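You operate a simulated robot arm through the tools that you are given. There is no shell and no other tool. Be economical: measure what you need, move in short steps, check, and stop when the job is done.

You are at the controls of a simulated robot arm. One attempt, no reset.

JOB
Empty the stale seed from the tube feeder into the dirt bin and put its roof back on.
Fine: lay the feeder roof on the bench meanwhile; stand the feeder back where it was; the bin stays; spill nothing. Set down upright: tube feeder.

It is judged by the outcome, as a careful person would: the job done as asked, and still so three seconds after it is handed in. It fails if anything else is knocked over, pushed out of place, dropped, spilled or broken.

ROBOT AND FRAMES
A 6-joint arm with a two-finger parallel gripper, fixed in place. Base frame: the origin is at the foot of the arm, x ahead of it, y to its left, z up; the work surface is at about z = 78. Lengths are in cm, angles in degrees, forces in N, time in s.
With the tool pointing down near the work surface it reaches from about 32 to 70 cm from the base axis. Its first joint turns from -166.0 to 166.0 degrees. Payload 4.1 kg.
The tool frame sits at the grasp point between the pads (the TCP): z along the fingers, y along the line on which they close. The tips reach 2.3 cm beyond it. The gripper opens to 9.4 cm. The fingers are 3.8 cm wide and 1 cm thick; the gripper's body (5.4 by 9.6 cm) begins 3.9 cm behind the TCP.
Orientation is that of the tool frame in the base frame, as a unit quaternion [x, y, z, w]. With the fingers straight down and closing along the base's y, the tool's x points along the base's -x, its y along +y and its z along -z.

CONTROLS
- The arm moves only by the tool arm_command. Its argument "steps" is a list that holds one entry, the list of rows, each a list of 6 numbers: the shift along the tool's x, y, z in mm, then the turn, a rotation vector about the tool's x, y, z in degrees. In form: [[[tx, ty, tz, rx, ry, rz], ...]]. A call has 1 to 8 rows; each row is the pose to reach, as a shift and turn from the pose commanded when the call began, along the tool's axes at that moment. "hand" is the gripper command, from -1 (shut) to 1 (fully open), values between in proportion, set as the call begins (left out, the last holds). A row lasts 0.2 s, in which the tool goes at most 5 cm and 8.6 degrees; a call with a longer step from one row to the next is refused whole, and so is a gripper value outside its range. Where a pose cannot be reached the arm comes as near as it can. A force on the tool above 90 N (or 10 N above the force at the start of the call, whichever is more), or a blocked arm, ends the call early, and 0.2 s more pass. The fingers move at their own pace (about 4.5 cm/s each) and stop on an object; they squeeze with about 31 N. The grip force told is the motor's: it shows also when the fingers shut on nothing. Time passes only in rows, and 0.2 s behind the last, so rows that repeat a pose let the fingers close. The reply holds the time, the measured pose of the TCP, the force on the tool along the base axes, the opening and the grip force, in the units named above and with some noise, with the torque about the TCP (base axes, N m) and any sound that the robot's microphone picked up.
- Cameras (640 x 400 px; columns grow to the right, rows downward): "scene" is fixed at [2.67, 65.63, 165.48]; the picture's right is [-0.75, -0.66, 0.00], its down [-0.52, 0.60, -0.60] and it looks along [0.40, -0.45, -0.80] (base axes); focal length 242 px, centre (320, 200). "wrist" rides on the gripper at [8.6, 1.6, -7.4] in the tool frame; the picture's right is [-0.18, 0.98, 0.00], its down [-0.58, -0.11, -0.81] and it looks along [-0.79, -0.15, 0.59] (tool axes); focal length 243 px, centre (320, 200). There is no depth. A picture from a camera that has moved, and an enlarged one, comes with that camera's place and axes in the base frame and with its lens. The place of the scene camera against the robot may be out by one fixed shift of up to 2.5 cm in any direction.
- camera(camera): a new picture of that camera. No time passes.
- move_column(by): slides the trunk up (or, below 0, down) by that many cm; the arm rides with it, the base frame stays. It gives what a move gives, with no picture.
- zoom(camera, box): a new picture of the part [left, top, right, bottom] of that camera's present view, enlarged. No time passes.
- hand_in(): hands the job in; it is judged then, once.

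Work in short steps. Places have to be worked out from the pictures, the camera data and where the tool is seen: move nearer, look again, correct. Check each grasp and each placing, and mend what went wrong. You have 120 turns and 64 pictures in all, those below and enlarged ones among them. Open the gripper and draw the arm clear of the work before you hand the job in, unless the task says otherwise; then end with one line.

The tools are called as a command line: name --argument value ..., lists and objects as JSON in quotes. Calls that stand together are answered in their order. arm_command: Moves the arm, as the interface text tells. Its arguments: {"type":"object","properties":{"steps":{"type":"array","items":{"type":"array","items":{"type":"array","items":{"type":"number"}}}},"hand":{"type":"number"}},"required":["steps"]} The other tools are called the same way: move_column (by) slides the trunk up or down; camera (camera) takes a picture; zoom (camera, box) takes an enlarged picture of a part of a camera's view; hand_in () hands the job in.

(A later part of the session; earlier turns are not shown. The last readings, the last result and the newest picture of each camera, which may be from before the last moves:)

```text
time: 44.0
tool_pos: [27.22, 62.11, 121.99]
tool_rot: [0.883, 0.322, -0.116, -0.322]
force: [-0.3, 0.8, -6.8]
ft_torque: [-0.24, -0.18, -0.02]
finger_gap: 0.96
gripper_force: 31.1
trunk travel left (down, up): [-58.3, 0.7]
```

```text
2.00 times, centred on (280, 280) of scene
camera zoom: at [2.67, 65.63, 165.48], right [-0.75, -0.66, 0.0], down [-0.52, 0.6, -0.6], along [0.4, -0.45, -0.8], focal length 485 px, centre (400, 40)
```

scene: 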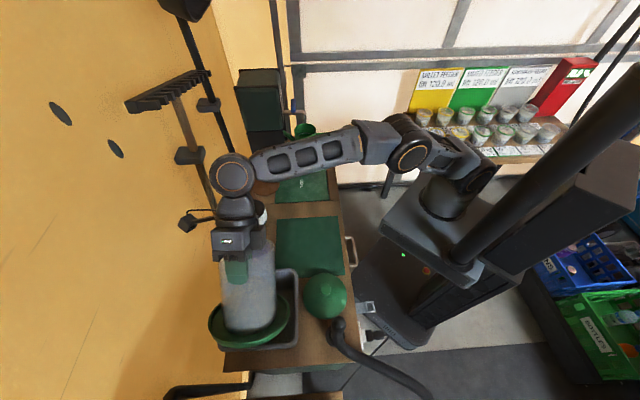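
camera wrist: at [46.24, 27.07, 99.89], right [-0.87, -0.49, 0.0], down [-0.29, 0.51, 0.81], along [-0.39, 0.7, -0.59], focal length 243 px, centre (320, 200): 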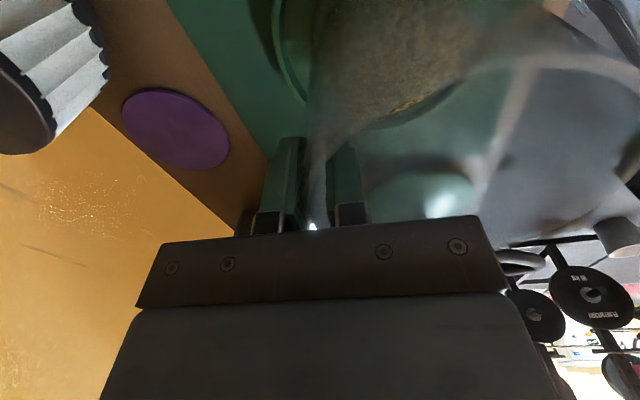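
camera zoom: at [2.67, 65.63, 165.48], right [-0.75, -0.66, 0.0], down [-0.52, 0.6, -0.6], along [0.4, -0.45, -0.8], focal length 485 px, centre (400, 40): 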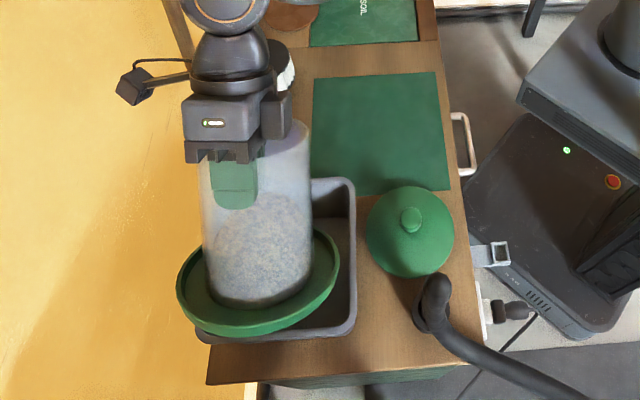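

Held well; the torque changed sign as I predicted. Before pour angle I shift it along the tilt direction, so the lip ends up over the middle of the bin, and lower it.

arm_command --steps '[[[0, -2, 20, 2, 0, 0], [0, -4, 40, 5, 0, 0], [0, -6, 60, 8, 0, 0], [0, -8, 80, 11, 0, 0], [0, -9, 99, 14, 0, 0], [0, -9, 99, 14, 0, 0]]]'

zoom --camera "scene" --box '[180, 180, 380, 380]'

camera --camera "wrist"

```text
time: 45.4
tool_pos: [22.65, 68.29, 115.02]
tool_rot: [0.838, 0.305, -0.156, -0.425]
force: [0.5, -0.8, -7.2]
ft_torque: [-0.36, -0.3, -0.02]
finger_gap: 0.95
gripper_force: 31.5
out of reach, approached as far as the arm can: row 5, 6
trunk travel left (down, up): [-58.3, 0.7]
```

```text
2.00 times, centred on (280, 280) of scene
camera zoom: at [2.67, 65.63, 165.48], right [-0.75, -0.66, 0.0], down [-0.52, 0.6, -0.6], along [0.4, -0.45, -0.8], focal length 485 px, centre (400, 40)
```

zoom: 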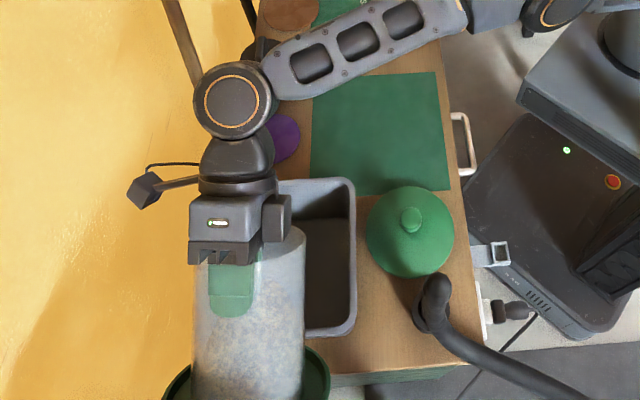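

```text
22 pictures are left
camera wrist: at [33.83, 68.53, 118.2], right [0.23, -0.56, -0.79], down [-0.07, -0.82, 0.56], along [-0.97, -0.08, -0.23], focal length 243 px, centre (320, 200)
```

wrist: 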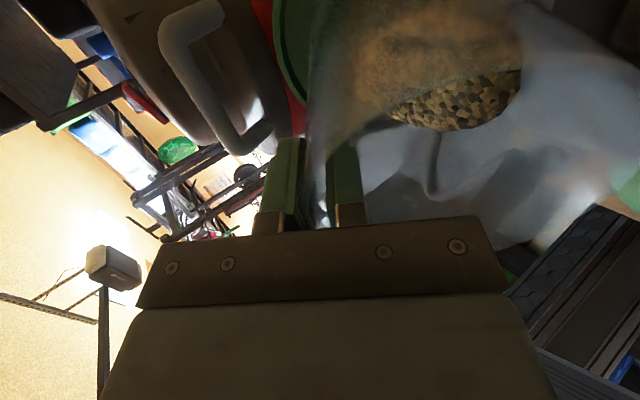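

Seed is still inside and lying toward the lower side, and the lip is over the bin. I continue tipping slowly.

arm_command --steps '[[[0, 0, 0, 3, 0, 0], [0, 0, 0, 6, 0, 0], [0, 0, 0, 9, 0, 0], [0, 0, 0, 12, 0, 0], [0, 0, 0, 15, 0, 0], [0, 0, 0, 18, 0, 0], [0, 0, 0, 18, 0, 0]]]'

camera --camera "wrist"

```text
time: 47.0
tool_pos: [24.09, 70.95, 115.37]
tool_rot: [0.76, 0.278, -0.2, -0.552]
force: [0.0, 1.1, -6.6]
ft_torque: [-0.53, -0.45, 0.02]
finger_gap: 1.02
gripper_force: 31.5
out of reach, approached as far as the arm can: row 1, 2, 3, 4, 5, 6, 7
trunk travel left (down, up): [-58.3, 0.7]
```

```text
21 pictures are left
camera wrist: at [35.67, 70.78, 116.21], right [0.06, -0.35, -0.94], down [0.03, -0.94, 0.35], along [-1.0, -0.04, -0.04], focal length 243 px, centre (320, 200)
```

wrist: 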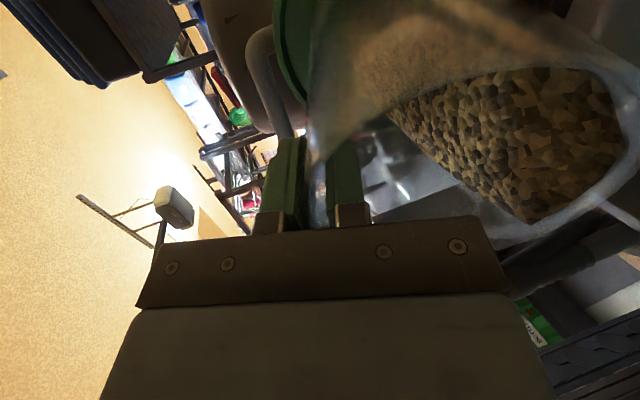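

It's holding at about 72°, but the arm is at its reach limit and has drifted outward a little. I'll bring the pose slightly back while holding the tilt.

arm_command --steps '[[[-4, 3, -10, 0, 0, 0], [-8, 6, -20, 0, 0, 0], [-10, 9, -28, 0, 0, 0], [-10, 9, -28, 0, 0, 0]]]'

```text
time: 48.0
tool_pos: [26.03, 70.05, 115.43]
tool_rot: [0.76, 0.278, -0.2, -0.553]
force: [0.1, -0.2, -7.0]
ft_torque: [-0.55, -0.45, 0.0]
finger_gap: 0.99
gripper_force: 30.6
out of reach, approached as far as the arm can: row 1, 2, 3, 4
trunk travel left (down, up): [-58.3, 0.7]
```

The drift is radially outward, which suggests a wrist limit from the high trunk position. I'll raise the tool with the arm and see if the pose error shrinks; if so I'll lower the trunk to match.

arm_command --steps '[[[0, -19, -6, 0, 0, 0], [0, -38, -12, 0, 0, 0], [0, -57, -18, 0, 0, 0], [0, -57, -18, 0, 0, 0]]]'

```text
time: 49.0
tool_pos: [25.59, 69.75, 121.38]
tool_rot: [0.76, 0.277, -0.199, -0.553]
force: [0.4, 0.5, -7.3]
ft_torque: [-0.57, -0.44, -0.01]
finger_gap: 0.97
gripper_force: 30.5
out of reach, approached as far as the arm can: row 3, 4
trunk travel left (down, up): [-58.3, 0.7]
```

move_column --by -7

arm_command --steps '[[[-10, 0, 0, 0, 0, 0], [-20, 0, 0, 0, 0, 0], [-20, 0, 0, 0, 0, 0]]]'

```text
time: 50.0
tool_pos: [25.46, 69.62, 114.31]
tool_rot: [0.76, 0.277, -0.2, -0.553]
force: [-0.2, -0.4, -6.8]
ft_torque: [-0.58, -0.45, 0.01]
finger_gap: 1.01
gripper_force: 31.1
trunk travel left (down, up): [-51.3, 7.7]
```

```text
time: 50.8
tool_pos: [24.99, 69.79, 114.65]
tool_rot: [0.76, 0.278, -0.201, -0.553]
force: [-0.4, -0.5, -7.2]
ft_torque: [-0.55, -0.45, -0.01]
finger_gap: 1.0
gripper_force: 31.1
out of reach, approached as far as the arm can: row 1, 2, 3
trunk travel left (down, up): [-51.3, 7.7]
```

arm_command --steps '[[[-5, 0, 0, 0, -5, -1.6], [-10, 0, 0, 0, -10, -3.2], [-10, 0, 0, 0, -10, -3.2]]]'

```text
time: 51.6
tool_pos: [23.28, 67.42, 114.27]
tool_rot: [0.731, 0.345, -0.25, -0.532]
force: [-0.1, 0.1, -6.9]
ft_torque: [-0.46, -0.56, -0.02]
finger_gap: 1.02
gripper_force: 31.0
out of reach, approached as far as the arm can: row 1, 2, 3
trunk travel left (down, up): [-51.3, 7.7]
```

Yawing further that way frees the arm to come inward. I yaw another 10°.

arm_command --steps '[[[-5, 0, 0, 0, -5, -1.6], [-10, 0, 0, 0, -10, -3.2], [-10, 0, 0, 0, -10, -3.2]]]'

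zoom --camera "scene" --box '[180, 180, 380, 380]'

```text
time: 52.4
tool_pos: [21.45, 64.8, 114.19]
tool_rot: [0.698, 0.41, -0.297, -0.506]
force: [0.2, 0.0, -7.0]
ft_torque: [-0.32, -0.62, 0.03]
finger_gap: 0.98
gripper_force: 31.0
out of reach, approached as far as the arm can: row 1, 2, 3
trunk travel left (down, up): [-51.3, 7.7]
```

```text
2.00 times, centred on (280, 280) of scene
camera zoom: at [2.67, 65.63, 165.48], right [-0.75, -0.66, 0.0], down [-0.52, 0.6, -0.6], along [0.4, -0.45, -0.8], focal length 485 px, centre (400, 40)
```

zoom: 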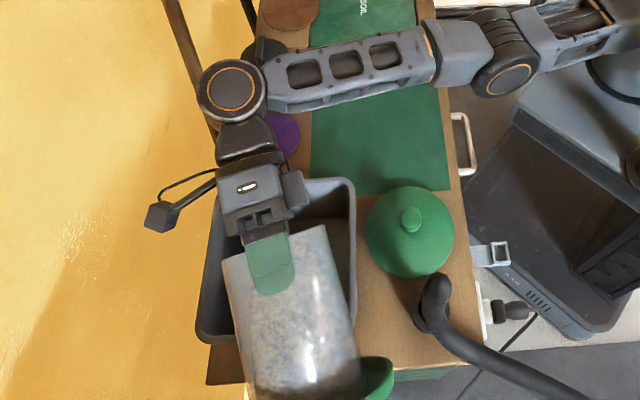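

The mouth is over the bin. I keep tipping slowly toward 90° with a bit more yaw to stay in reach.

arm_command --steps '[[[0, 0, 0, 3, -1, -0.3], [0, 0, 0, 6, -2, -0.6], [0, 0, 0, 9, -3, -1], [0, 0, 0, 12, -4, -1.3], [0, 0, 0, 15, -5, -1.6], [0, 0, 0, 18, -6, -2], [0, 0, 0, 18, -6, -2]]]'

camera --camera "wrist"

zoom --camera "scene" --box '[180, 180, 380, 380]'

```text
time: 54.0
tool_pos: [20.94, 64.47, 114.21]
tool_rot: [0.651, 0.398, -0.348, -0.545]
force: [-0.1, -0.3, -7.5]
ft_torque: [-0.35, -0.73, 0.0]
finger_gap: 1.03
gripper_force: 30.6
out of reach, approached as far as the arm can: row 2, 3, 4, 5, 6, 7
trunk travel left (down, up): [-51.3, 7.7]
```

```text
19 pictures are left
camera wrist: at [31.51, 68.91, 113.81], right [0.05, -0.26, -0.97], down [0.44, -0.86, 0.25], along [-0.89, -0.44, 0.07], focal length 243 px, centre (320, 200)
```

wrist: 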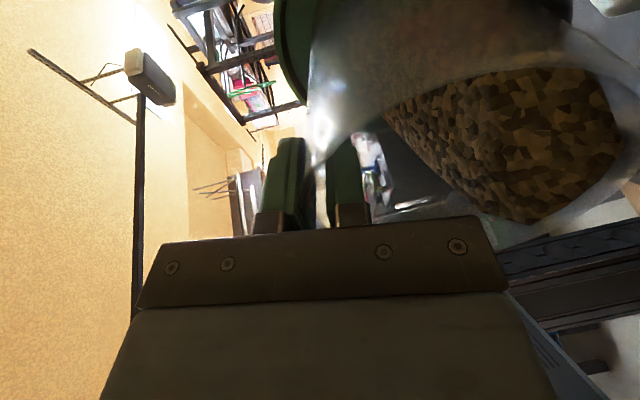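

```text
2.00 times, centred on (280, 280) of scene
camera zoom: at [2.67, 65.63, 165.48], right [-0.75, -0.66, 0.0], down [-0.52, 0.6, -0.6], along [0.4, -0.45, -0.8], focal length 485 px, centre (400, 40)
```

zoom: 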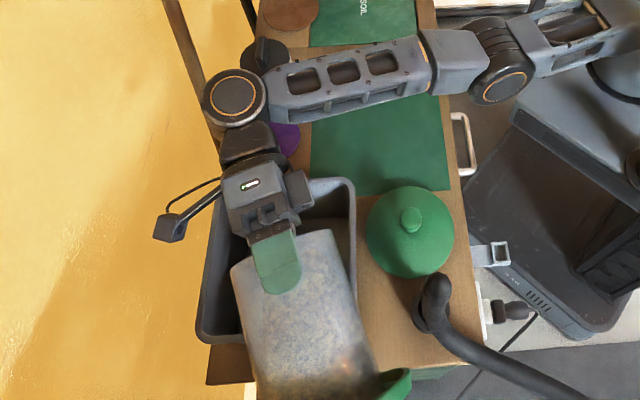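

Tilt has stopped at about 81° on a joint limit. I'll test whether a small tool roll frees it.

arm_command --steps '[[[0, 0, 0, 2, 0, 4], [0, 0, 0, 4, 0, 8], [0, 0, 0, 6, 0, 12], [0, 0, 0, 6, 0, 12]]]'

```text
time: 55.0
tool_pos: [21.07, 64.82, 114.35]
tool_rot: [0.659, 0.309, -0.425, -0.538]
force: [0.0, 0.6, -6.4]
ft_torque: [-0.35, -0.8, -0.03]
finger_gap: 0.98
gripper_force: 31.2
out of reach, approached as far as the arm can: row 2, 3, 4
trunk travel left (down, up): [-51.3, 7.7]
```

arm_command --steps '[[[0, 0, 0, 2, -0.8, 4], [0, 0, 0, 4, -1.6, 8], [0, 0, 0, 7, -3, 12], [0, 0, 0, 7, -3, 12]]]'

camera --camera "wrist"

```text
time: 56.0
tool_pos: [21.09, 64.86, 114.54]
tool_rot: [0.643, 0.225, -0.514, -0.522]
force: [0.0, 0.1, -4.6]
ft_torque: [-0.23, -0.75, -0.02]
finger_gap: 0.97
gripper_force: 31.1
trunk travel left (down, up): [-51.3, 7.7]
```

```text
17 pictures are left
camera wrist: at [30.6, 68.18, 108.86], right [-0.31, -0.5, -0.81], down [0.53, -0.8, 0.29], along [-0.79, -0.34, 0.51], focal length 243 px, centre (320, 200)
```

wrist: 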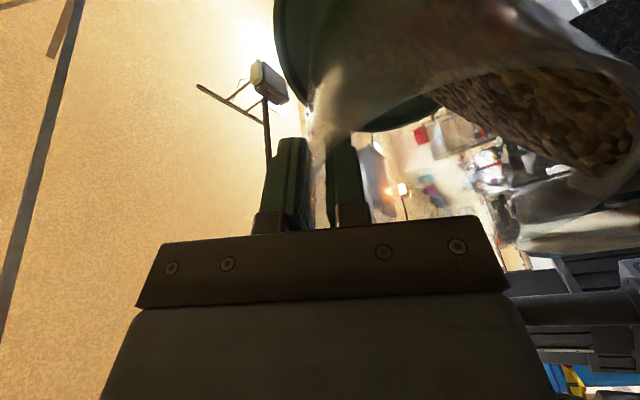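

The weight has fallen to 4.6 N, so seed is pouring. I check where it lands.

zoom --camera "scene" --box '[200, 220, 380, 380]'

```text
2.50 times, centred on (290, 300) of scene
camera zoom: at [2.67, 65.63, 165.48], right [-0.75, -0.66, 0.0], down [-0.52, 0.6, -0.6], along [0.4, -0.45, -0.8], focal length 606 px, centre (395, -50)
```

zoom: 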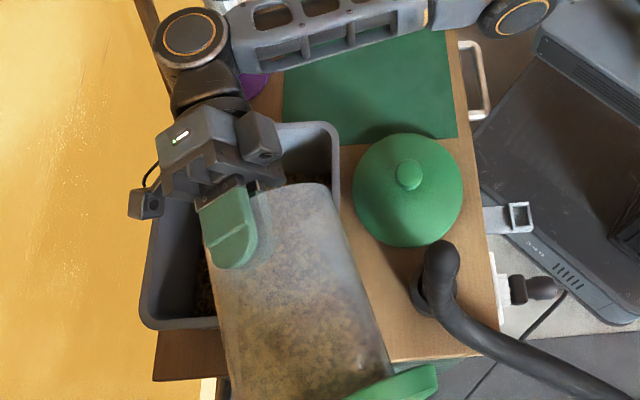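

Seed is landing inside the bin and the bench is clean. I carry on tipping slowly.

arm_command --steps '[[[0, 0, 0, 2.7, -1.3, 1], [0, 0, 0, 5.4, -2.6, 2], [0, 0, 0, 8.1, -3.9, 3], [0, 0, 0, 10.8, -5.2, 4], [0, 0, 0, 13.5, -6.5, 5], [0, 0, 0, 16.2, -7.9, 6], [0, 0, 0, 16.2, -7.9, 6]]]'

zoom --camera "scene" --box '[200, 220, 380, 380]'

```text
time: 57.6
tool_pos: [21.33, 65.32, 114.53]
tool_rot: [-0.536, -0.153, 0.61, 0.563]
force: [0.5, 1.5, -3.8]
ft_torque: [-0.23, -0.69, -0.02]
finger_gap: 0.99
gripper_force: 31.8
out of reach, approached as far as the arm can: row 3, 4, 5, 6, 7
trunk travel left (down, up): [-51.3, 7.7]
```

```text
2.50 times, centred on (290, 300) of scene
camera zoom: at [2.67, 65.63, 165.48], right [-0.75, -0.66, 0.0], down [-0.52, 0.6, -0.6], along [0.4, -0.45, -0.8], focal length 606 px, centre (395, -50)
```

zoom: 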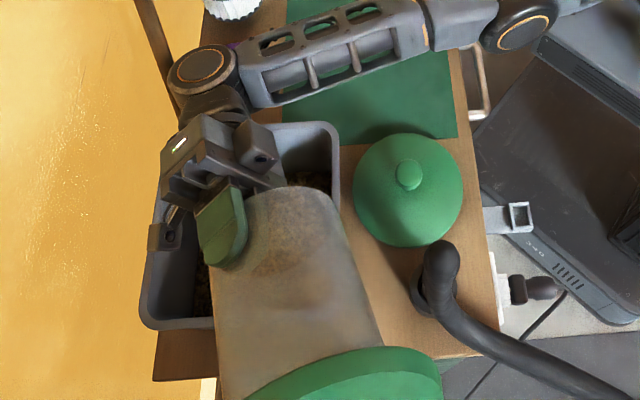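

About 112° now with a little seed left near the mouth. I tip a bit further and wait.

arm_command --steps '[[[0, 0, 0, 2.7, -1.4, 1], [0, 0, 0, 5.4, -2.8, 2], [0, 0, 0, 8.1, -4.2, 3], [0, 0, 0, 10.8, -5.6, 4], [0, 0, 0, 10.8, -5.6, 4], [0, 0, 0, 10.8, -5.6, 4], [0, 0, 0, 10.8, -5.6, 4]]]'

camera --camera "wrist"

zoom --camera "scene" --box '[200, 220, 380, 380]'

```text
time: 59.2
tool_pos: [21.45, 65.45, 114.64]
tool_rot: [-0.456, -0.103, 0.666, 0.581]
force: [0.2, -0.2, -5.7]
ft_torque: [-0.17, -0.68, -0.01]
finger_gap: 1.0
gripper_force: 31.2
out of reach, approached as far as the arm can: row 3, 4, 5, 6, 7
trunk travel left (down, up): [-51.3, 7.7]
```

```text
14 pictures are left
camera wrist: at [26.61, 69.59, 105.22], right [-0.69, -0.46, -0.57], down [0.61, -0.79, -0.1], along [-0.4, -0.41, 0.82], focal length 243 px, centre (320, 200)
```

wrist: 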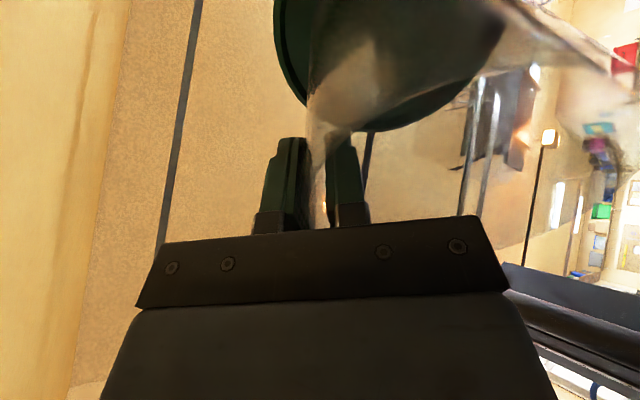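

```text
2.50 times, centred on (290, 300) of scene
camera zoom: at [2.67, 65.63, 165.48], right [-0.75, -0.66, 0.0], down [-0.52, 0.6, -0.6], along [0.4, -0.45, -0.8], focal length 606 px, centre (395, -50)
```

zoom: 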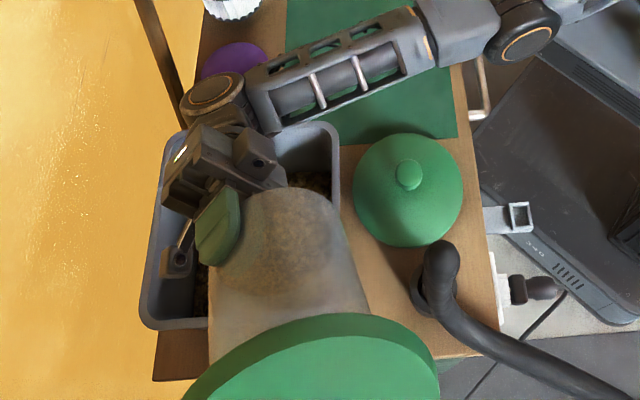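

I'll hold here a moment to let any remaining seed drop, and re-read the weight.

arm_command --steps '[[[0, 0, 0, 1, 0, 0], [0, 0, 0, 1, 0, 0], [0, 0, 0, 1, 0, 0], [0, 0, 0, 1, 0, 0], [0, 0, 0, 1, 0, 0]]]'

arm_command --steps '[[[0, 0, 0, 2, 0, 0], [0, 0, 0, 3, 0, 0], [0, 0, 0, 5, 0, 0], [0, 0, 0, 5, 0, 0], [0, 0, 0, 5, 0, 0]]]'

zoom --camera "scene" --box '[220, 260, 320, 340]'

```text
time: 60.4
tool_pos: [21.52, 65.55, 114.57]
tool_rot: [-0.451, -0.097, 0.666, 0.585]
force: [-0.6, 0.3, -5.8]
ft_torque: [-0.22, -0.67, 0.01]
finger_gap: 0.96
gripper_force: 30.9
trunk travel left (down, up): [-51.3, 7.7]
```

```text
time: 61.6
tool_pos: [22.02, 66.36, 114.56]
tool_rot: [-0.425, -0.067, 0.67, 0.605]
force: [0.5, -0.4, -6.0]
ft_torque: [-0.21, -0.66, -0.03]
finger_gap: 1.01
gripper_force: 31.2
out of reach, approached as far as the arm can: row 1, 2, 3, 4, 5
trunk travel left (down, up): [-51.3, 7.7]
```

```text
5.00 times, centred on (270, 300) of scene
camera zoom: at [2.67, 65.63, 165.48], right [-0.75, -0.66, 0.0], down [-0.52, 0.6, -0.6], along [0.4, -0.45, -0.8], focal length 1212 px, centre (570, -300)
```

zoom: 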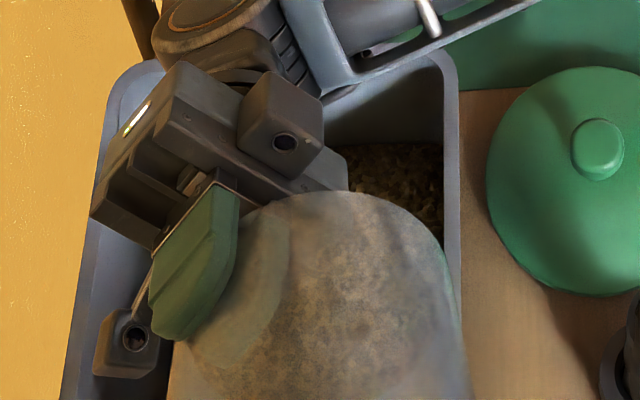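

The bin holds a good pile and the flow has stopped. I roll the tube back upright in steps over the bin, then look inside it.

arm_command --steps '[[[0, 0, 0, -6, 2, -1], [0, 0, 0, -11, 4, -3], [0, 0, 0, -16, 5.6, -4], [0, 0, 0, -16, 5.6, -4]]]'

arm_command --steps '[[[0, 0, 0, -6, 3, -2], [0, 0, 0, -11, 5.5, -4], [0, 0, 0, -16.2, 7.9, -6], [0, 0, 0, -16.2, 7.9, -6]]]'

arm_command --steps '[[[0, 0, 0, -3, 1, -6], [0, 0, 0, -6, 1.5, -12], [0, 0, 0, -9, 1.5, -18], [0, 0, 0, -13, 1.5, -24], [0, 0, 0, -13, 1.5, -24]]]'

```text
time: 62.6
tool_pos: [21.47, 65.45, 114.71]
tool_rot: [-0.535, -0.146, 0.611, 0.565]
force: [-0.2, -0.3, -5.7]
ft_torque: [-0.22, -0.66, -0.02]
finger_gap: 0.99
gripper_force: 31.2
out of reach, approached as far as the arm can: row 2, 3, 4
trunk travel left (down, up): [-51.3, 7.7]
```

```text
time: 63.6
tool_pos: [21.35, 65.11, 114.69]
tool_rot: [0.642, 0.219, -0.515, -0.524]
force: [-0.2, 0.4, -4.8]
ft_torque: [-0.21, -0.64, 0.01]
finger_gap: 0.99
gripper_force: 31.3
out of reach, approached as far as the arm can: row 2, 3, 4
trunk travel left (down, up): [-51.3, 7.7]
```

```text
time: 64.8
tool_pos: [20.74, 64.26, 114.61]
tool_rot: [0.643, 0.397, -0.359, -0.547]
force: [-0.4, -0.5, -5.5]
ft_torque: [-0.26, -0.55, -0.02]
finger_gap: 0.97
gripper_force: 30.9
out of reach, approached as far as the arm can: row 2, 3, 4, 5
trunk travel left (down, up): [-51.3, 7.7]
```

camera --camera "wrist"

```text
11 pictures are left
camera wrist: at [31.39, 68.8, 113.84], right [0.04, -0.25, -0.97], down [0.46, -0.85, 0.24], along [-0.89, -0.46, 0.08], focal length 243 px, centre (320, 200)
```

wrist: 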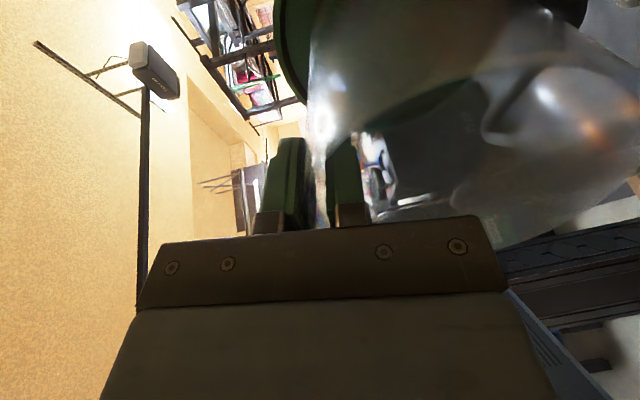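

The tube is clear and empty. I raise the trunk for clearance, then untilt to upright.

move_column --by 7

arm_command --steps '[[[0, 0, 0, -7, 0, 0], [0, 0, 0, -14, 0, 0], [0, 0, 0, -21, 0, 0], [0, 0, 0, -28, 0, 0], [0, 0, 0, -35, 0, 0], [0, 0, 0, -42, 0, 0], [0, 0, 0, -49, 0, 0], [0, 0, 0, -55, 0, 0]]]'

```text
time: 65.9
tool_pos: [20.79, 64.28, 121.61]
tool_rot: [0.644, 0.396, -0.36, -0.547]
force: [0.9, -0.7, -5.4]
ft_torque: [-0.28, -0.56, -0.02]
finger_gap: 0.98
gripper_force: 30.4
trunk travel left (down, up): [-58.3, 0.7]
```

```text
time: 67.7
tool_pos: [19.47, 60.55, 120.16]
tool_rot: [0.825, 0.517, -0.136, -0.186]
force: [0.0, 0.1, -5.1]
ft_torque: [-0.01, -0.07, 0.04]
finger_gap: 0.99
gripper_force: 31.3
out of reach, approached as far as the arm can: row 2, 3, 4, 5, 6, 7, 8
trunk travel left (down, up): [-58.3, 0.7]
```

arm_command --steps '[[[0, 0, 0, -7, 0.5, 0], [0, 0, 0, -14, 1, 0], [0, 0, 0, -21, 1.5, 0], [0, 0, 0, -26.6, 1.9, 0], [0, 0, 0, -26.6, 1.9, 0]]]'

```text
time: 68.9
tool_pos: [19.39, 59.89, 120.07]
tool_rot: [0.847, 0.531, 0.001, -0.002]
force: [-0.2, 0.0, -5.6]
ft_torque: [0.1, 0.24, 0.01]
finger_gap: 1.03
gripper_force: 31.2
out of reach, approached as far as the arm can: row 3, 4, 5
trunk travel left (down, up): [-58.3, 0.7]
```

Upright again. I carry it back while undoing the yaw.

arm_command --steps '[[[-9, 11, 0, 0, 0, 7], [-18, 21, 0, 0, 0, 14], [-26, 32, 0, 0, 0, 21], [-35, 42, 0, 0, 0, 28], [-43, 53, 0, 0, 0, 35], [-52, 63, 0, 0, 0, 42], [-60, 74, 0, 0, 0, 49], [-69, 84, 0, 0, 0, 57]]]'

```text
time: 70.7
tool_pos: [23.94, 50.28, 120.17]
tool_rot: [0.998, 0.062, 0.0, -0.003]
force: [-0.8, -0.3, -5.3]
ft_torque: [0.27, 0.07, 0.02]
finger_gap: 1.03
gripper_force: 31.4
trunk travel left (down, up): [-58.3, 0.7]
```

arm_command --steps '[[[20, 22, 0, 0, 0, 7], [40, 44, 0, 0, 0, 14], [60, 66, 0, 0, 0, 21], [80, 88, 0, 0, 0, 28], [100, 110, 0, 0, 0, 35.5], [120, 133, 0, 0, 0, 43], [140, 155, 0, 0, 0, 50], [159, 177, 0, 0, 0, 57.2]]]'

arm_command --steps '[[[0, 0, 0, 0, 0, 0], [0, 0, 0, 0, 0, 0]]]'

move_column --by -20

```text
time: 72.5
tool_pos: [41.99, 34.65, 119.97]
tool_rot: [0.906, -0.423, -0.001, -0.001]
force: [0.5, -0.9, -4.9]
ft_torque: [0.16, -0.19, 0.0]
finger_gap: 1.01
gripper_force: 30.3
trunk travel left (down, up): [-58.3, 0.7]
```

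```text
time: 73.1
tool_pos: [41.88, 34.78, 120.04]
tool_rot: [0.907, -0.422, -0.002, -0.002]
force: [-0.1, -0.9, -6.4]
ft_torque: [0.19, -0.22, -0.01]
finger_gap: 1.0
gripper_force: 30.6
trunk travel left (down, up): [-58.3, 0.7]
```

```text
time: 75.3
tool_pos: [41.79, 34.77, 99.96]
tool_rot: [0.906, -0.422, -0.002, -0.002]
force: [0.2, 0.1, -5.8]
ft_torque: [0.16, -0.18, 0.02]
finger_gap: 1.04
gripper_force: 31.0
trunk travel left (down, up): [-38.3, 20.7]
```

arm_command --steps '[[[0, 0, 15, 0, 0, 0], [0, 0, 30, 0, 0, 0], [0, 0, 45, 0, 0, 0], [0, 0, 58, 0, 0, 0], [0, 0, 58, 0, 0, 0]]]'

zoom --camera "scene" --box '[270, 160, 370, 260]'

```text
time: 76.5
tool_pos: [41.83, 34.79, 94.14]
tool_rot: [0.906, -0.422, -0.002, -0.001]
force: [0.5, -0.5, -4.5]
ft_torque: [0.2, -0.2, 0.0]
finger_gap: 1.0
gripper_force: 31.2
trunk travel left (down, up): [-38.3, 20.7]
```

```text
4.00 times, centred on (320, 210) of scene
camera zoom: at [2.67, 65.63, 165.48], right [-0.75, -0.66, 0.0], down [-0.52, 0.6, -0.6], along [0.4, -0.45, -0.8], focal length 970 px, centre (320, 160)
```

zoom: 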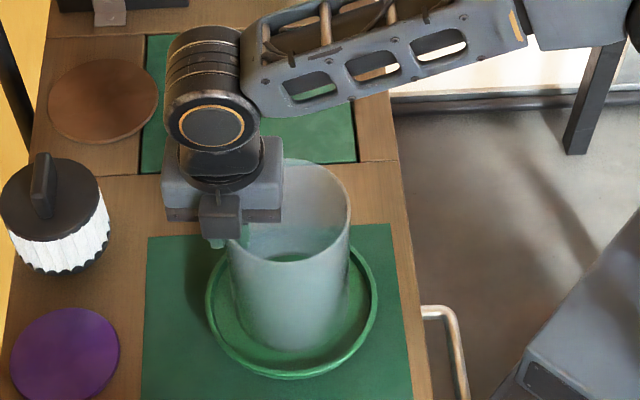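

It's empty, level and over its old spot. Now I set it down slowly.

arm_command --steps '[[[0, 0, 4, 0, 0, 0], [0, 0, 8, 0, 0, 0], [0, 0, 12, 0, 0, 0], [0, 0, 15, 0, 0, 0], [0, 0, 15, 0, 0, 0]]]'

```text
time: 77.7
tool_pos: [41.71, 34.74, 92.77]
tool_rot: [0.907, -0.422, -0.003, -0.001]
force: [-0.4, 0.0, -5.5]
ft_torque: [0.13, -0.19, 0.01]
finger_gap: 1.03
gripper_force: 31.4
trunk travel left (down, up): [-38.3, 20.7]
```

arm_command --steps '[[[0, 0, 2, 0, 0, 0], [0, 0, 4, 0, 0, 0], [0, 0, 4, 0, 0, 0]]]'

```text
time: 78.5
tool_pos: [41.88, 34.69, 92.45]
tool_rot: [0.906, -0.423, -0.001, -0.003]
force: [-4.6, -1.8, 15.1]
ft_torque: [-0.81, -0.47, -0.26]
finger_gap: 1.01
gripper_force: 31.1
trunk travel left (down, up): [-38.3, 20.7]
```

Contact at the same height as the original. I ease off 1 mm and open.

arm_command --steps '[[[0, 0, -1, 0, 0, 0], [0, 0, -1.5, 0, 0, 0]]]'

arm_command --steps '[[[0, 0, 0, 0, 0, 0], [0, 0, 0, 0, 0, 0], [0, 0, 0, 0, 0, 0], [0, 0, 0, 0, 0, 0]]]' --hand 0.5

arm_command --steps '[[[0, 0, -20, 0, 0, 0], [0, 0, -50, 0, 0, 0], [0, 0, -90, 0, 0, 0], [0, 0, -120, 0, 0, 0], [0, 0, -120, 0, 0, 0]]]'

zoom --camera "scene" --box '[220, 180, 380, 340]'

```text
time: 79.1
tool_pos: [41.66, 34.66, 92.57]
tool_rot: [0.906, -0.423, -0.002, -0.003]
force: [-0.2, 1.9, 7.0]
ft_torque: [0.4, -0.58, 0.01]
finger_gap: 1.0
gripper_force: 30.7
trunk travel left (down, up): [-38.3, 20.7]
```

```text
time: 80.1
tool_pos: [41.86, 34.76, 92.58]
tool_rot: [0.906, -0.423, -0.002, -0.001]
force: [-0.6, 0.1, -0.1]
ft_torque: [0.01, 0.01, 0.02]
finger_gap: 7.03
gripper_force: 0.0
trunk travel left (down, up): [-38.3, 20.7]
```

```text
time: 81.3
tool_pos: [41.84, 34.68, 104.45]
tool_rot: [0.906, -0.423, -0.002, -0.002]
force: [-0.6, -0.8, -0.6]
ft_torque: [0.01, 0.0, 0.0]
finger_gap: 7.05
gripper_force: 0.1
trunk travel left (down, up): [-38.3, 20.7]
```

```text
2.50 times, centred on (300, 260) of scene
camera zoom: at [2.67, 65.63, 165.48], right [-0.75, -0.66, 0.0], down [-0.52, 0.6, -0.6], along [0.4, -0.45, -0.8], focal length 606 px, centre (370, 50)
```

zoom: 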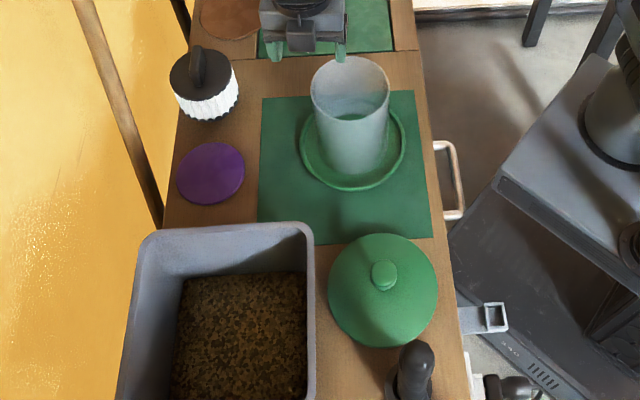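

The feeder stands upright on its spot, empty, with the seed all in the bin and the bench clean. Now for the roof: I go above its knob with the same yaw I used to set it down.

arm_command --steps '[[[0, 0, -30, 0, 0, 4], [-30, 14, -40, 0, 0, 10], [-62, 28, -40, 0, 0, 16], [-95, 42, -40, 0, 0, 23], [-128, 57, -40, 0, 0, 30], [-161, 71, -40, 0, 0, 37], [-194, 86, -40, 0, 0, 43], [-227, 100, -40, 0, 0, 48]]]' --hand 0.8

arm_command --steps '[[[0, 0, 0, 0, 0, 8], [0, 0, 0, 0, 0, 16], [0, 0, 0, 0, 0, 24], [0, 0, 0, 0, 0, 32], [0, 0, 0, 0, 0, 37], [0, 0, 0, 0, 0, 37]]]'

```text
time: 83.1
tool_pos: [19.4, 45.63, 108.53]
tool_rot: [-0.656, 0.755, 0.003, 0.001]
force: [-0.3, -0.5, 0.0]
ft_torque: [-0.03, 0.01, 0.03]
finger_gap: 8.45
gripper_force: 0.2
trunk travel left (down, up): [-38.3, 20.7]
```

```text
time: 84.5
tool_pos: [19.56, 45.76, 108.5]
tool_rot: [-0.383, 0.924, 0.002, 0.0]
force: [0.3, 0.9, 0.6]
ft_torque: [0.03, 0.01, 0.01]
finger_gap: 8.46
gripper_force: 0.0
trunk travel left (down, up): [-38.3, 20.7]
```

Back at the release pose's xy and yaw. I go down to the earlier grip height and check with the wrist camera.

arm_command --steps '[[[0, 0, 40, 0, 0, 0], [0, 0, 80, 0, 0, 0], [0, 0, 120, 0, 0, 0], [0, 0, 160, 0, 0, 0], [0, 0, 195, 0, 0, 0], [0, 0, 216, 0, 0, 0], [0, 0, 216, 0, 0, 0]]]'

zoom --camera "wrist" --box '[160, 50, 480, 250]'

```text
time: 86.1
tool_pos: [19.15, 45.65, 86.71]
tool_rot: [-0.383, 0.924, 0.003, -0.001]
force: [-0.2, 1.2, -0.6]
ft_torque: [0.04, -0.01, -0.02]
finger_gap: 8.46
gripper_force: 0.0
trunk travel left (down, up): [-38.3, 20.7]
```

```text
2.00 times, centred on (320, 150) of wrist
camera zoom: at [11.9, 40.76, 94.22], right [-0.57, 0.82, 0.01], down [0.49, 0.33, 0.81], along [0.66, 0.46, -0.59], focal length 485 px, centre (320, 300)
```

zoom: 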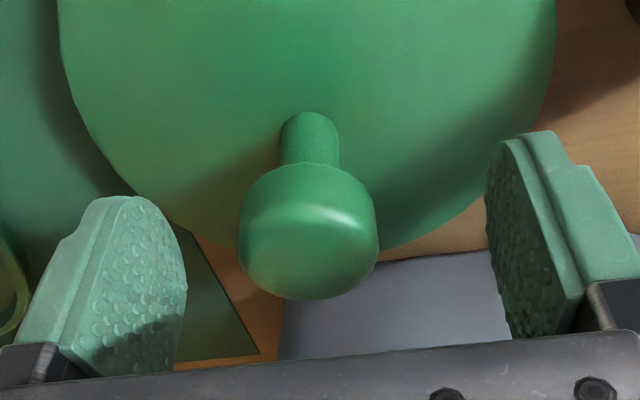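

The knob sits about 1.3 cm lower in the view than at the first grasp, so the roof settled a little on release. I lower 12 mm to match and nudge sideways 2 mm.

arm_command --steps '[[[0, -2, 4, 0, 0, 0], [0, -2, 8, 0, 0, 0], [0, -2, 12, 0, 0, 0], [0, -2, 12, 0, 0, 0]]]'

zoom --camera "wrist" --box '[160, 50, 480, 250]'

```text
time: 87.1
tool_pos: [19.53, 45.62, 85.7]
tool_rot: [-0.383, 0.924, 0.003, 0.0]
force: [-0.4, -0.3, 0.1]
ft_torque: [0.02, -0.01, 0.03]
finger_gap: 8.46
gripper_force: 0.0
trunk travel left (down, up): [-38.3, 20.7]
```

```text
2.00 times, centred on (320, 150) of wrist
camera zoom: at [12.31, 40.65, 93.24], right [-0.57, 0.82, 0.0], down [0.49, 0.33, 0.81], along [0.66, 0.46, -0.59], focal length 485 px, centre (320, 300)
```

zoom: 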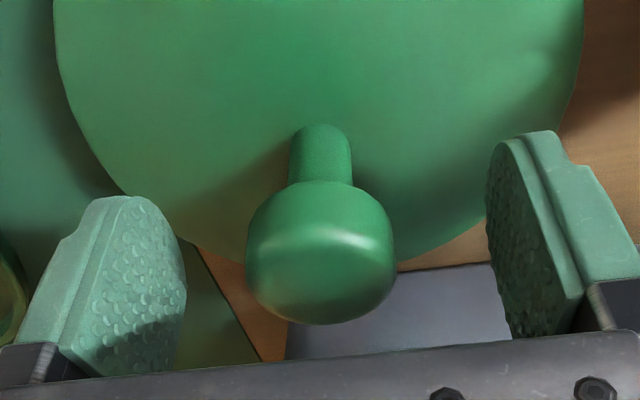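

arm_command --steps '[[[0, 0, 4, 0, 0, 0], [0, 0, 4, 0, 0, 0]]]'

arm_command --steps '[[[0, 0, 0, 0, 0, 0], [0, 0, 0, 0, 0, 0], [0, 0, 0, 0, 0, 0], [0, 0, 0, 0, 0, 0], [0, 0, 0, 0, 0, 0]]]' --hand -1

arm_command --steps '[[[0, 0, -10, 0, 0, 0], [0, 0, -40, 0, 0, 0], [0, 0, -80, 0, 0, 0], [0, 0, -120, 0, 0, 0], [0, 0, -160, 0, 0, 0], [0, 0, -200, 0, 0, 0], [0, 0, -240, 0, 0, 0], [0, 0, -265, 0, 0, 0]]]'

```text
time: 87.7
tool_pos: [19.62, 45.59, 85.27]
tool_rot: [-0.383, 0.924, 0.003, 0.0]
force: [-0.9, 0.4, -0.5]
ft_torque: [0.01, 0.01, -0.02]
finger_gap: 8.45
gripper_force: 0.0
trunk travel left (down, up): [-38.3, 20.7]
```

```text
time: 88.9
tool_pos: [19.59, 45.57, 85.24]
tool_rot: [-0.383, 0.924, 0.003, 0.0]
force: [0.3, -1.2, 1.8]
ft_torque: [-0.18, -0.1, 0.01]
finger_gap: 3.23
gripper_force: 30.6
trunk travel left (down, up): [-38.3, 20.7]
```

```text
time: 90.7
tool_pos: [19.9, 45.33, 111.91]
tool_rot: [-0.383, 0.924, 0.002, 0.001]
force: [-0.3, 0.1, 0.1]
ft_torque: [-0.01, -0.02, 0.0]
finger_gap: 3.23
gripper_force: 30.7
trunk travel left (down, up): [-38.3, 20.7]
```

The roof is held. I carry it over the feeder.

arm_command --steps '[[[-4, -32, 0, 0, 0, 0], [-7, -64, 0, 0, 0, 0], [-11, -96, 0, 0, 0, 0], [-15, -128, 0, 0, 0, 0], [-18, -160, 0, 0, 0, 0], [-22, -192, 0, 0, 0, 0], [-25, -225, 0, 0, 0, 0], [-25, -225, 0, 0, 0, 0]]]'

arm_command --steps '[[[0, 0, 10, 0, 0, 0], [0, 0, 10, 0, 0, 0]]]'

zoom --camera "scene" --box '[240, 150, 380, 290]'

```text
time: 92.5
tool_pos: [37.25, 31.28, 112.06]
tool_rot: [-0.382, 0.924, 0.003, 0.0]
force: [-0.2, 0.3, -0.9]
ft_torque: [0.02, -0.01, 0.0]
finger_gap: 3.24
gripper_force: 31.2
trunk travel left (down, up): [-38.3, 20.7]
```

```text
time: 93.1
tool_pos: [37.34, 31.44, 110.98]
tool_rot: [-0.382, 0.924, 0.003, 0.0]
force: [-0.2, 0.7, -0.1]
ft_torque: [0.02, 0.01, 0.01]
finger_gap: 3.24
gripper_force: 31.1
trunk travel left (down, up): [-38.3, 20.7]
```

```text
2.86 times, centred on (310, 220) of scene
camera zoom: at [2.67, 65.63, 165.48], right [-0.75, -0.66, 0.0], down [-0.52, 0.6, -0.6], along [0.4, -0.45, -0.8], focal length 693 px, centre (349, 143)
```

zoom: 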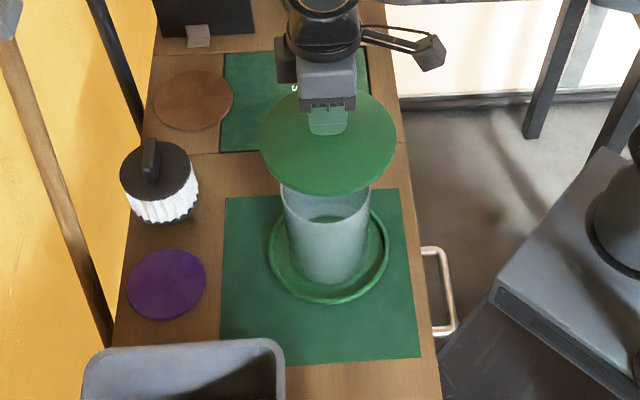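

The roof is nearly concentric with the tube, which now sits about 3 mm farther out. I adjust 3 mm and lower to just above seating.

arm_command --steps '[[[-3, 0, 20, 0, 0, 0], [-3, 0, 40, 0, 0, 0], [-3, 0, 60, 0, 0, 0], [-3, 0, 80, 0, 0, 0], [-3, 0, 80, 0, 0, 0]]]'

zoom --camera "scene" --box '[240, 150, 380, 290]'

```text
time: 94.3
tool_pos: [37.71, 31.77, 102.99]
tool_rot: [-0.382, 0.924, 0.002, 0.001]
force: [-0.4, 0.7, -0.9]
ft_torque: [0.0, 0.0, -0.05]
finger_gap: 3.24
gripper_force: 31.1
trunk travel left (down, up): [-38.3, 20.7]
```

```text
2.86 times, centred on (310, 220) of scene
camera zoom: at [2.67, 65.63, 165.48], right [-0.75, -0.66, 0.0], down [-0.52, 0.6, -0.6], along [0.4, -0.45, -0.8], focal length 693 px, centre (349, 143)
```

zoom: 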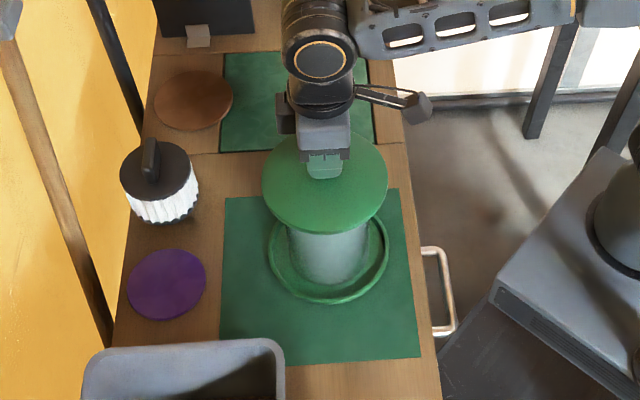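

Compared with the lift-off picture, the roof is about 2 mm too far left, so I correct that and lower gently onto the tube.

arm_command --steps '[[[2, 0, 4, 0, 0, 0], [2, 0, 9, 0, 0, 0], [2, 0, 14, 0, 0, 0], [2, 0, 19, 0, 0, 0], [2, 0, 19, 0, 0, 0]]]'

```text
time: 95.5
tool_pos: [37.59, 31.43, 101.44]
tool_rot: [-0.382, 0.924, 0.004, 0.006]
force: [13.9, -1.2, 45.8]
ft_torque: [0.22, 0.65, -0.08]
finger_gap: 3.31
gripper_force: 30.8
trunk travel left (down, up): [-38.3, 20.7]
```

It made firm contact with a sideways push in +x, about 6 mm above the expected seat, so the roof is probably catching an edge. I back off, shift 2.5 mm in +x and try again.

arm_command --steps '[[[0, 0, -6, 0, 0, 0], [-1.8, -1.8, -6, 0, 0, 0], [-1.8, -1.8, -2, 0, 0, 0], [-1.8, -1.8, 0, 0, 0, 0], [-1.8, -1.8, 0, 0, 0, 0]]]'

zoom --camera "scene" --box '[270, 160, 370, 260]'

```text
time: 96.7
tool_pos: [37.63, 31.21, 101.09]
tool_rot: [-0.382, 0.924, 0.004, 0.004]
force: [8.7, -1.8, 41.7]
ft_torque: [0.11, 0.98, 0.04]
finger_gap: 3.47
gripper_force: 31.0
trunk travel left (down, up): [-38.3, 20.7]
```

```text
4.00 times, centred on (320, 210) of scene
camera zoom: at [2.67, 65.63, 165.48], right [-0.75, -0.66, 0.0], down [-0.52, 0.6, -0.6], along [0.4, -0.45, -0.8], focal length 970 px, centre (320, 160)
```

zoom: 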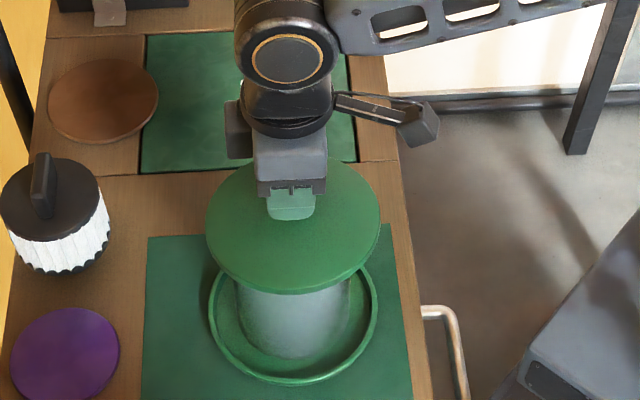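

The roof now appears at the same place and height as in the very first picture. I ease the pressure and read the force before releasing.

arm_command --steps '[[[0, 0, -2, 0, 0, 0], [0, 0, -3, 0, 0, 0], [0, 0, -3, 0, 0, 0]]]'

```text
time: 97.5
tool_pos: [37.67, 31.47, 101.18]
tool_rot: [-0.382, 0.924, 0.003, 0.0]
force: [7.9, -2.1, 22.1]
ft_torque: [0.83, -0.04, -0.24]
finger_gap: 3.5
gripper_force: 31.1
trunk travel left (down, up): [-38.3, 20.7]
```

arm_command --steps '[[[0, 0, -1, 0, 0, 0], [0, 0, -2.5, 0, 0, 0], [0, 0, -2.5, 0, 0, 0]]]'

```text
time: 98.3
tool_pos: [37.61, 31.45, 101.41]
tool_rot: [-0.383, 0.924, 0.002, 0.0]
force: [2.0, 0.1, 12.6]
ft_torque: [0.53, 0.11, -0.09]
finger_gap: 3.37
gripper_force: 30.6
trunk travel left (down, up): [-38.3, 20.7]
```

arm_command --steps '[[[0, 0, -1, 0, 0, 0], [0, 0, -1.5, 0, 0, 0]]]'

arm_command --steps '[[[0, 0, 0, 0, 0, 0], [0, 0, 0, 0, 0, 0], [0, 0, 0, 0, 0, 0], [0, 0, 0, 0, 0, 0]]]' --hand 0.8

zoom --camera "wrist" --box '[160, 0, 480, 240]'

```text
time: 98.9
tool_pos: [37.57, 31.51, 101.45]
tool_rot: [-0.383, 0.924, 0.002, 0.0]
force: [-1.0, 1.7, 7.6]
ft_torque: [0.46, 0.26, 0.04]
finger_gap: 3.35
gripper_force: 30.6
trunk travel left (down, up): [-38.3, 20.7]
```

```text
time: 99.9
tool_pos: [37.65, 31.53, 101.44]
tool_rot: [-0.383, 0.924, 0.002, 0.0]
force: [-0.2, 0.1, -0.7]
ft_torque: [0.01, 0.03, 0.01]
finger_gap: 8.46
gripper_force: 0.1
trunk travel left (down, up): [-38.3, 20.7]
```

```text
1.67 times, centred on (320, 120) of wrist
camera zoom: at [30.46, 26.49, 108.97], right [-0.57, 0.82, 0.0], down [0.49, 0.33, 0.81], along [0.66, 0.46, -0.59], focal length 404 px, centre (320, 333)
```

zoom: 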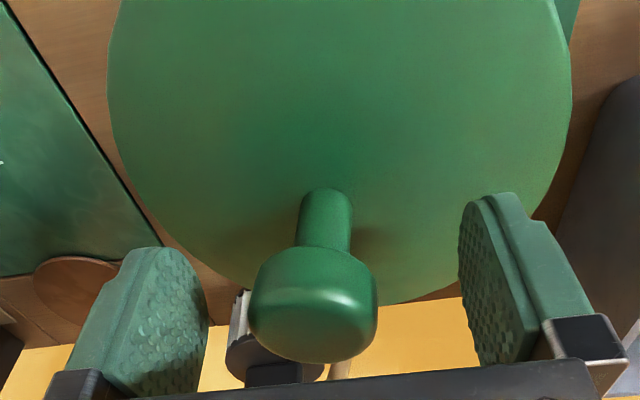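

The knob is leaning about 5° and sits a few millimetres high, so the roof's collar is catching on the bin side. I regrip, lift it clear and check it comes up straight.

arm_command --steps '[[[0, 0, 0, 0, 0, 0], [0, 0, 0, 0, 0, 0], [0, 0, 0, 0, 0, 0], [0, 0, 0, 0, 0, 0], [0, 0, 0, 0, 0, 0]]]' --hand -1

arm_command --steps '[[[0, 0, -8, 0, 0, 0], [0, 0, -16, 0, 0, 0], [0, 0, -24, 0, 0, 0], [0, -3.5, -24, 0, 0, 0], [0, -3.5, -24, 0, 0, 0]]]'

zoom --camera "wrist" --box '[160, 0, 480, 240]'

```text
time: 101.1
tool_pos: [37.65, 31.44, 101.52]
tool_rot: [-0.383, 0.924, 0.004, 0.001]
force: [-0.4, 2.8, 9.1]
ft_torque: [0.51, 0.24, -0.09]
finger_gap: 3.17
gripper_force: 30.8
trunk travel left (down, up): [-38.3, 20.7]
```

```text
time: 102.3
tool_pos: [38.1, 31.28, 104.0]
tool_rot: [-0.383, 0.924, 0.002, 0.0]
force: [0.5, 0.4, -0.7]
ft_torque: [-0.01, -0.03, -0.01]
finger_gap: 3.14
gripper_force: 31.0
trunk travel left (down, up): [-38.3, 20.7]
```

```text
1.67 times, centred on (320, 120) of wrist
camera zoom: at [30.77, 26.25, 111.54], right [-0.57, 0.82, 0.01], down [0.49, 0.33, 0.81], along [0.66, 0.46, -0.59], focal length 404 px, centre (320, 333)
```

zoom: 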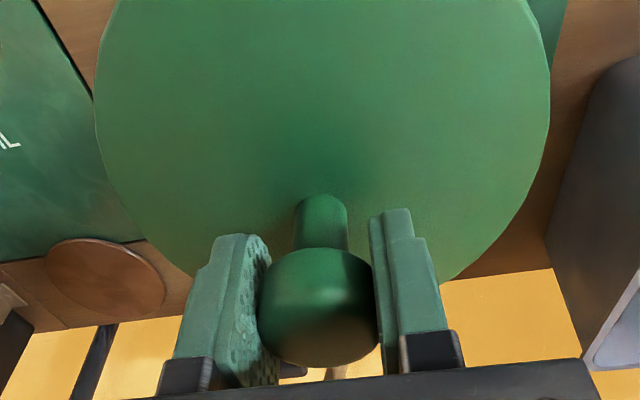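

The roof is straight in the grip now. I lower in small steps and use the sideways force to judge centring.

arm_command --steps '[[[0, 0, 8, 0, 0, 0], [0, 0, 16, 0, 0, 0], [0, 0, 22, 0, 0, 0], [0, 0, 22, 0, 0, 0]]]'

```text
time: 103.3
tool_pos: [37.95, 31.27, 101.66]
tool_rot: [-0.383, 0.924, 0.002, 0.0]
force: [0.2, 0.0, 0.4]
ft_torque: [0.0, 0.0, -0.02]
finger_gap: 3.11
gripper_force: 30.9
trunk travel left (down, up): [-38.3, 20.7]
```

arm_command --steps '[[[0, 0, 2, 0, 0, 0], [0, 0, 4, 0, 0, 0], [0, 0, 4, 0, 0, 0]]]'

```text
time: 104.1
tool_pos: [37.92, 31.28, 101.23]
tool_rot: [-0.382, 0.924, 0.003, 0.001]
force: [0.1, -0.4, -0.5]
ft_torque: [-0.02, 0.01, 0.03]
finger_gap: 3.1
gripper_force: 31.0
trunk travel left (down, up): [-38.3, 20.7]
```

No contact at 101.2, which is already below the earlier catch. I continue down.

arm_command --steps '[[[0, 0, 2, 0, 0, 0], [0, 0, 4, 0, 0, 0], [0, 0, 4, 0, 0, 0]]]'

arm_command --steps '[[[0, 0, 2, 0, 0, 0], [0, 0, 4, 0, 0, 0], [0, 0, 4, 0, 0, 0]]]'

```text
time: 104.9
tool_pos: [37.79, 31.22, 100.83]
tool_rot: [-0.383, 0.924, 0.003, 0.0]
force: [-0.2, -0.3, -0.8]
ft_torque: [-0.01, 0.03, 0.02]
finger_gap: 3.11
gripper_force: 31.0
trunk travel left (down, up): [-38.3, 20.7]
```

```text
time: 105.7
tool_pos: [37.84, 31.06, 100.65]
tool_rot: [-0.384, 0.923, 0.003, 0.003]
force: [-1.2, 2.4, 17.0]
ft_torque: [0.19, -0.96, 0.12]
finger_gap: 3.11
gripper_force: 30.8
trunk travel left (down, up): [-38.3, 20.7]
```

Contact at z≈100.65 matches the original seating height. I ease off and release.

arm_command --steps '[[[0, 0, -1.5, 0, 0, 0], [0, 0, -2, 0, 0, 0]]]'

arm_command --steps '[[[0, 0, 0, 0, 0, 0], [0, 0, 0, 0, 0, 0], [0, 0, 0, 0, 0, 0], [0, 0, 0, 0, 0, 0]]]' --hand 0.8

zoom --camera "wrist" --box '[160, 50, 480, 250]'

```text
time: 106.3
tool_pos: [37.82, 31.06, 100.69]
tool_rot: [-0.382, 0.924, 0.002, 0.0]
force: [1.3, 2.0, 10.3]
ft_torque: [0.17, -0.7, 0.15]
finger_gap: 3.1
gripper_force: 30.9
trunk travel left (down, up): [-38.3, 20.7]
```

```text
time: 107.3
tool_pos: [37.93, 31.15, 100.71]
tool_rot: [-0.383, 0.924, 0.003, 0.0]
force: [-0.1, -0.2, -0.5]
ft_torque: [0.01, 0.0, -0.03]
finger_gap: 8.45
gripper_force: 0.1
trunk travel left (down, up): [-38.3, 20.7]
```

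```text
2.00 times, centred on (320, 150) of wrist
camera zoom: at [30.71, 26.16, 108.28], right [-0.57, 0.82, 0.0], down [0.49, 0.33, 0.81], along [0.66, 0.46, -0.59], focal length 485 px, centre (320, 300)
```

zoom: 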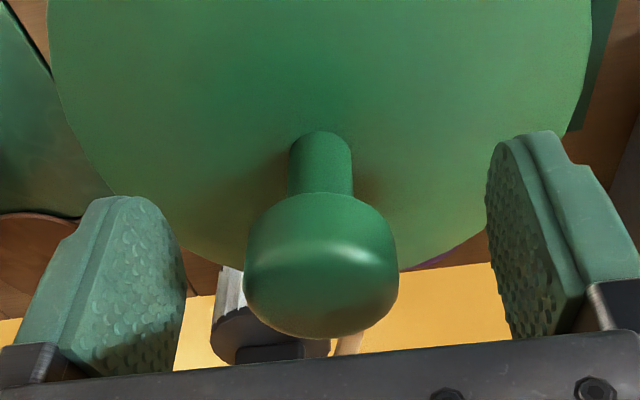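

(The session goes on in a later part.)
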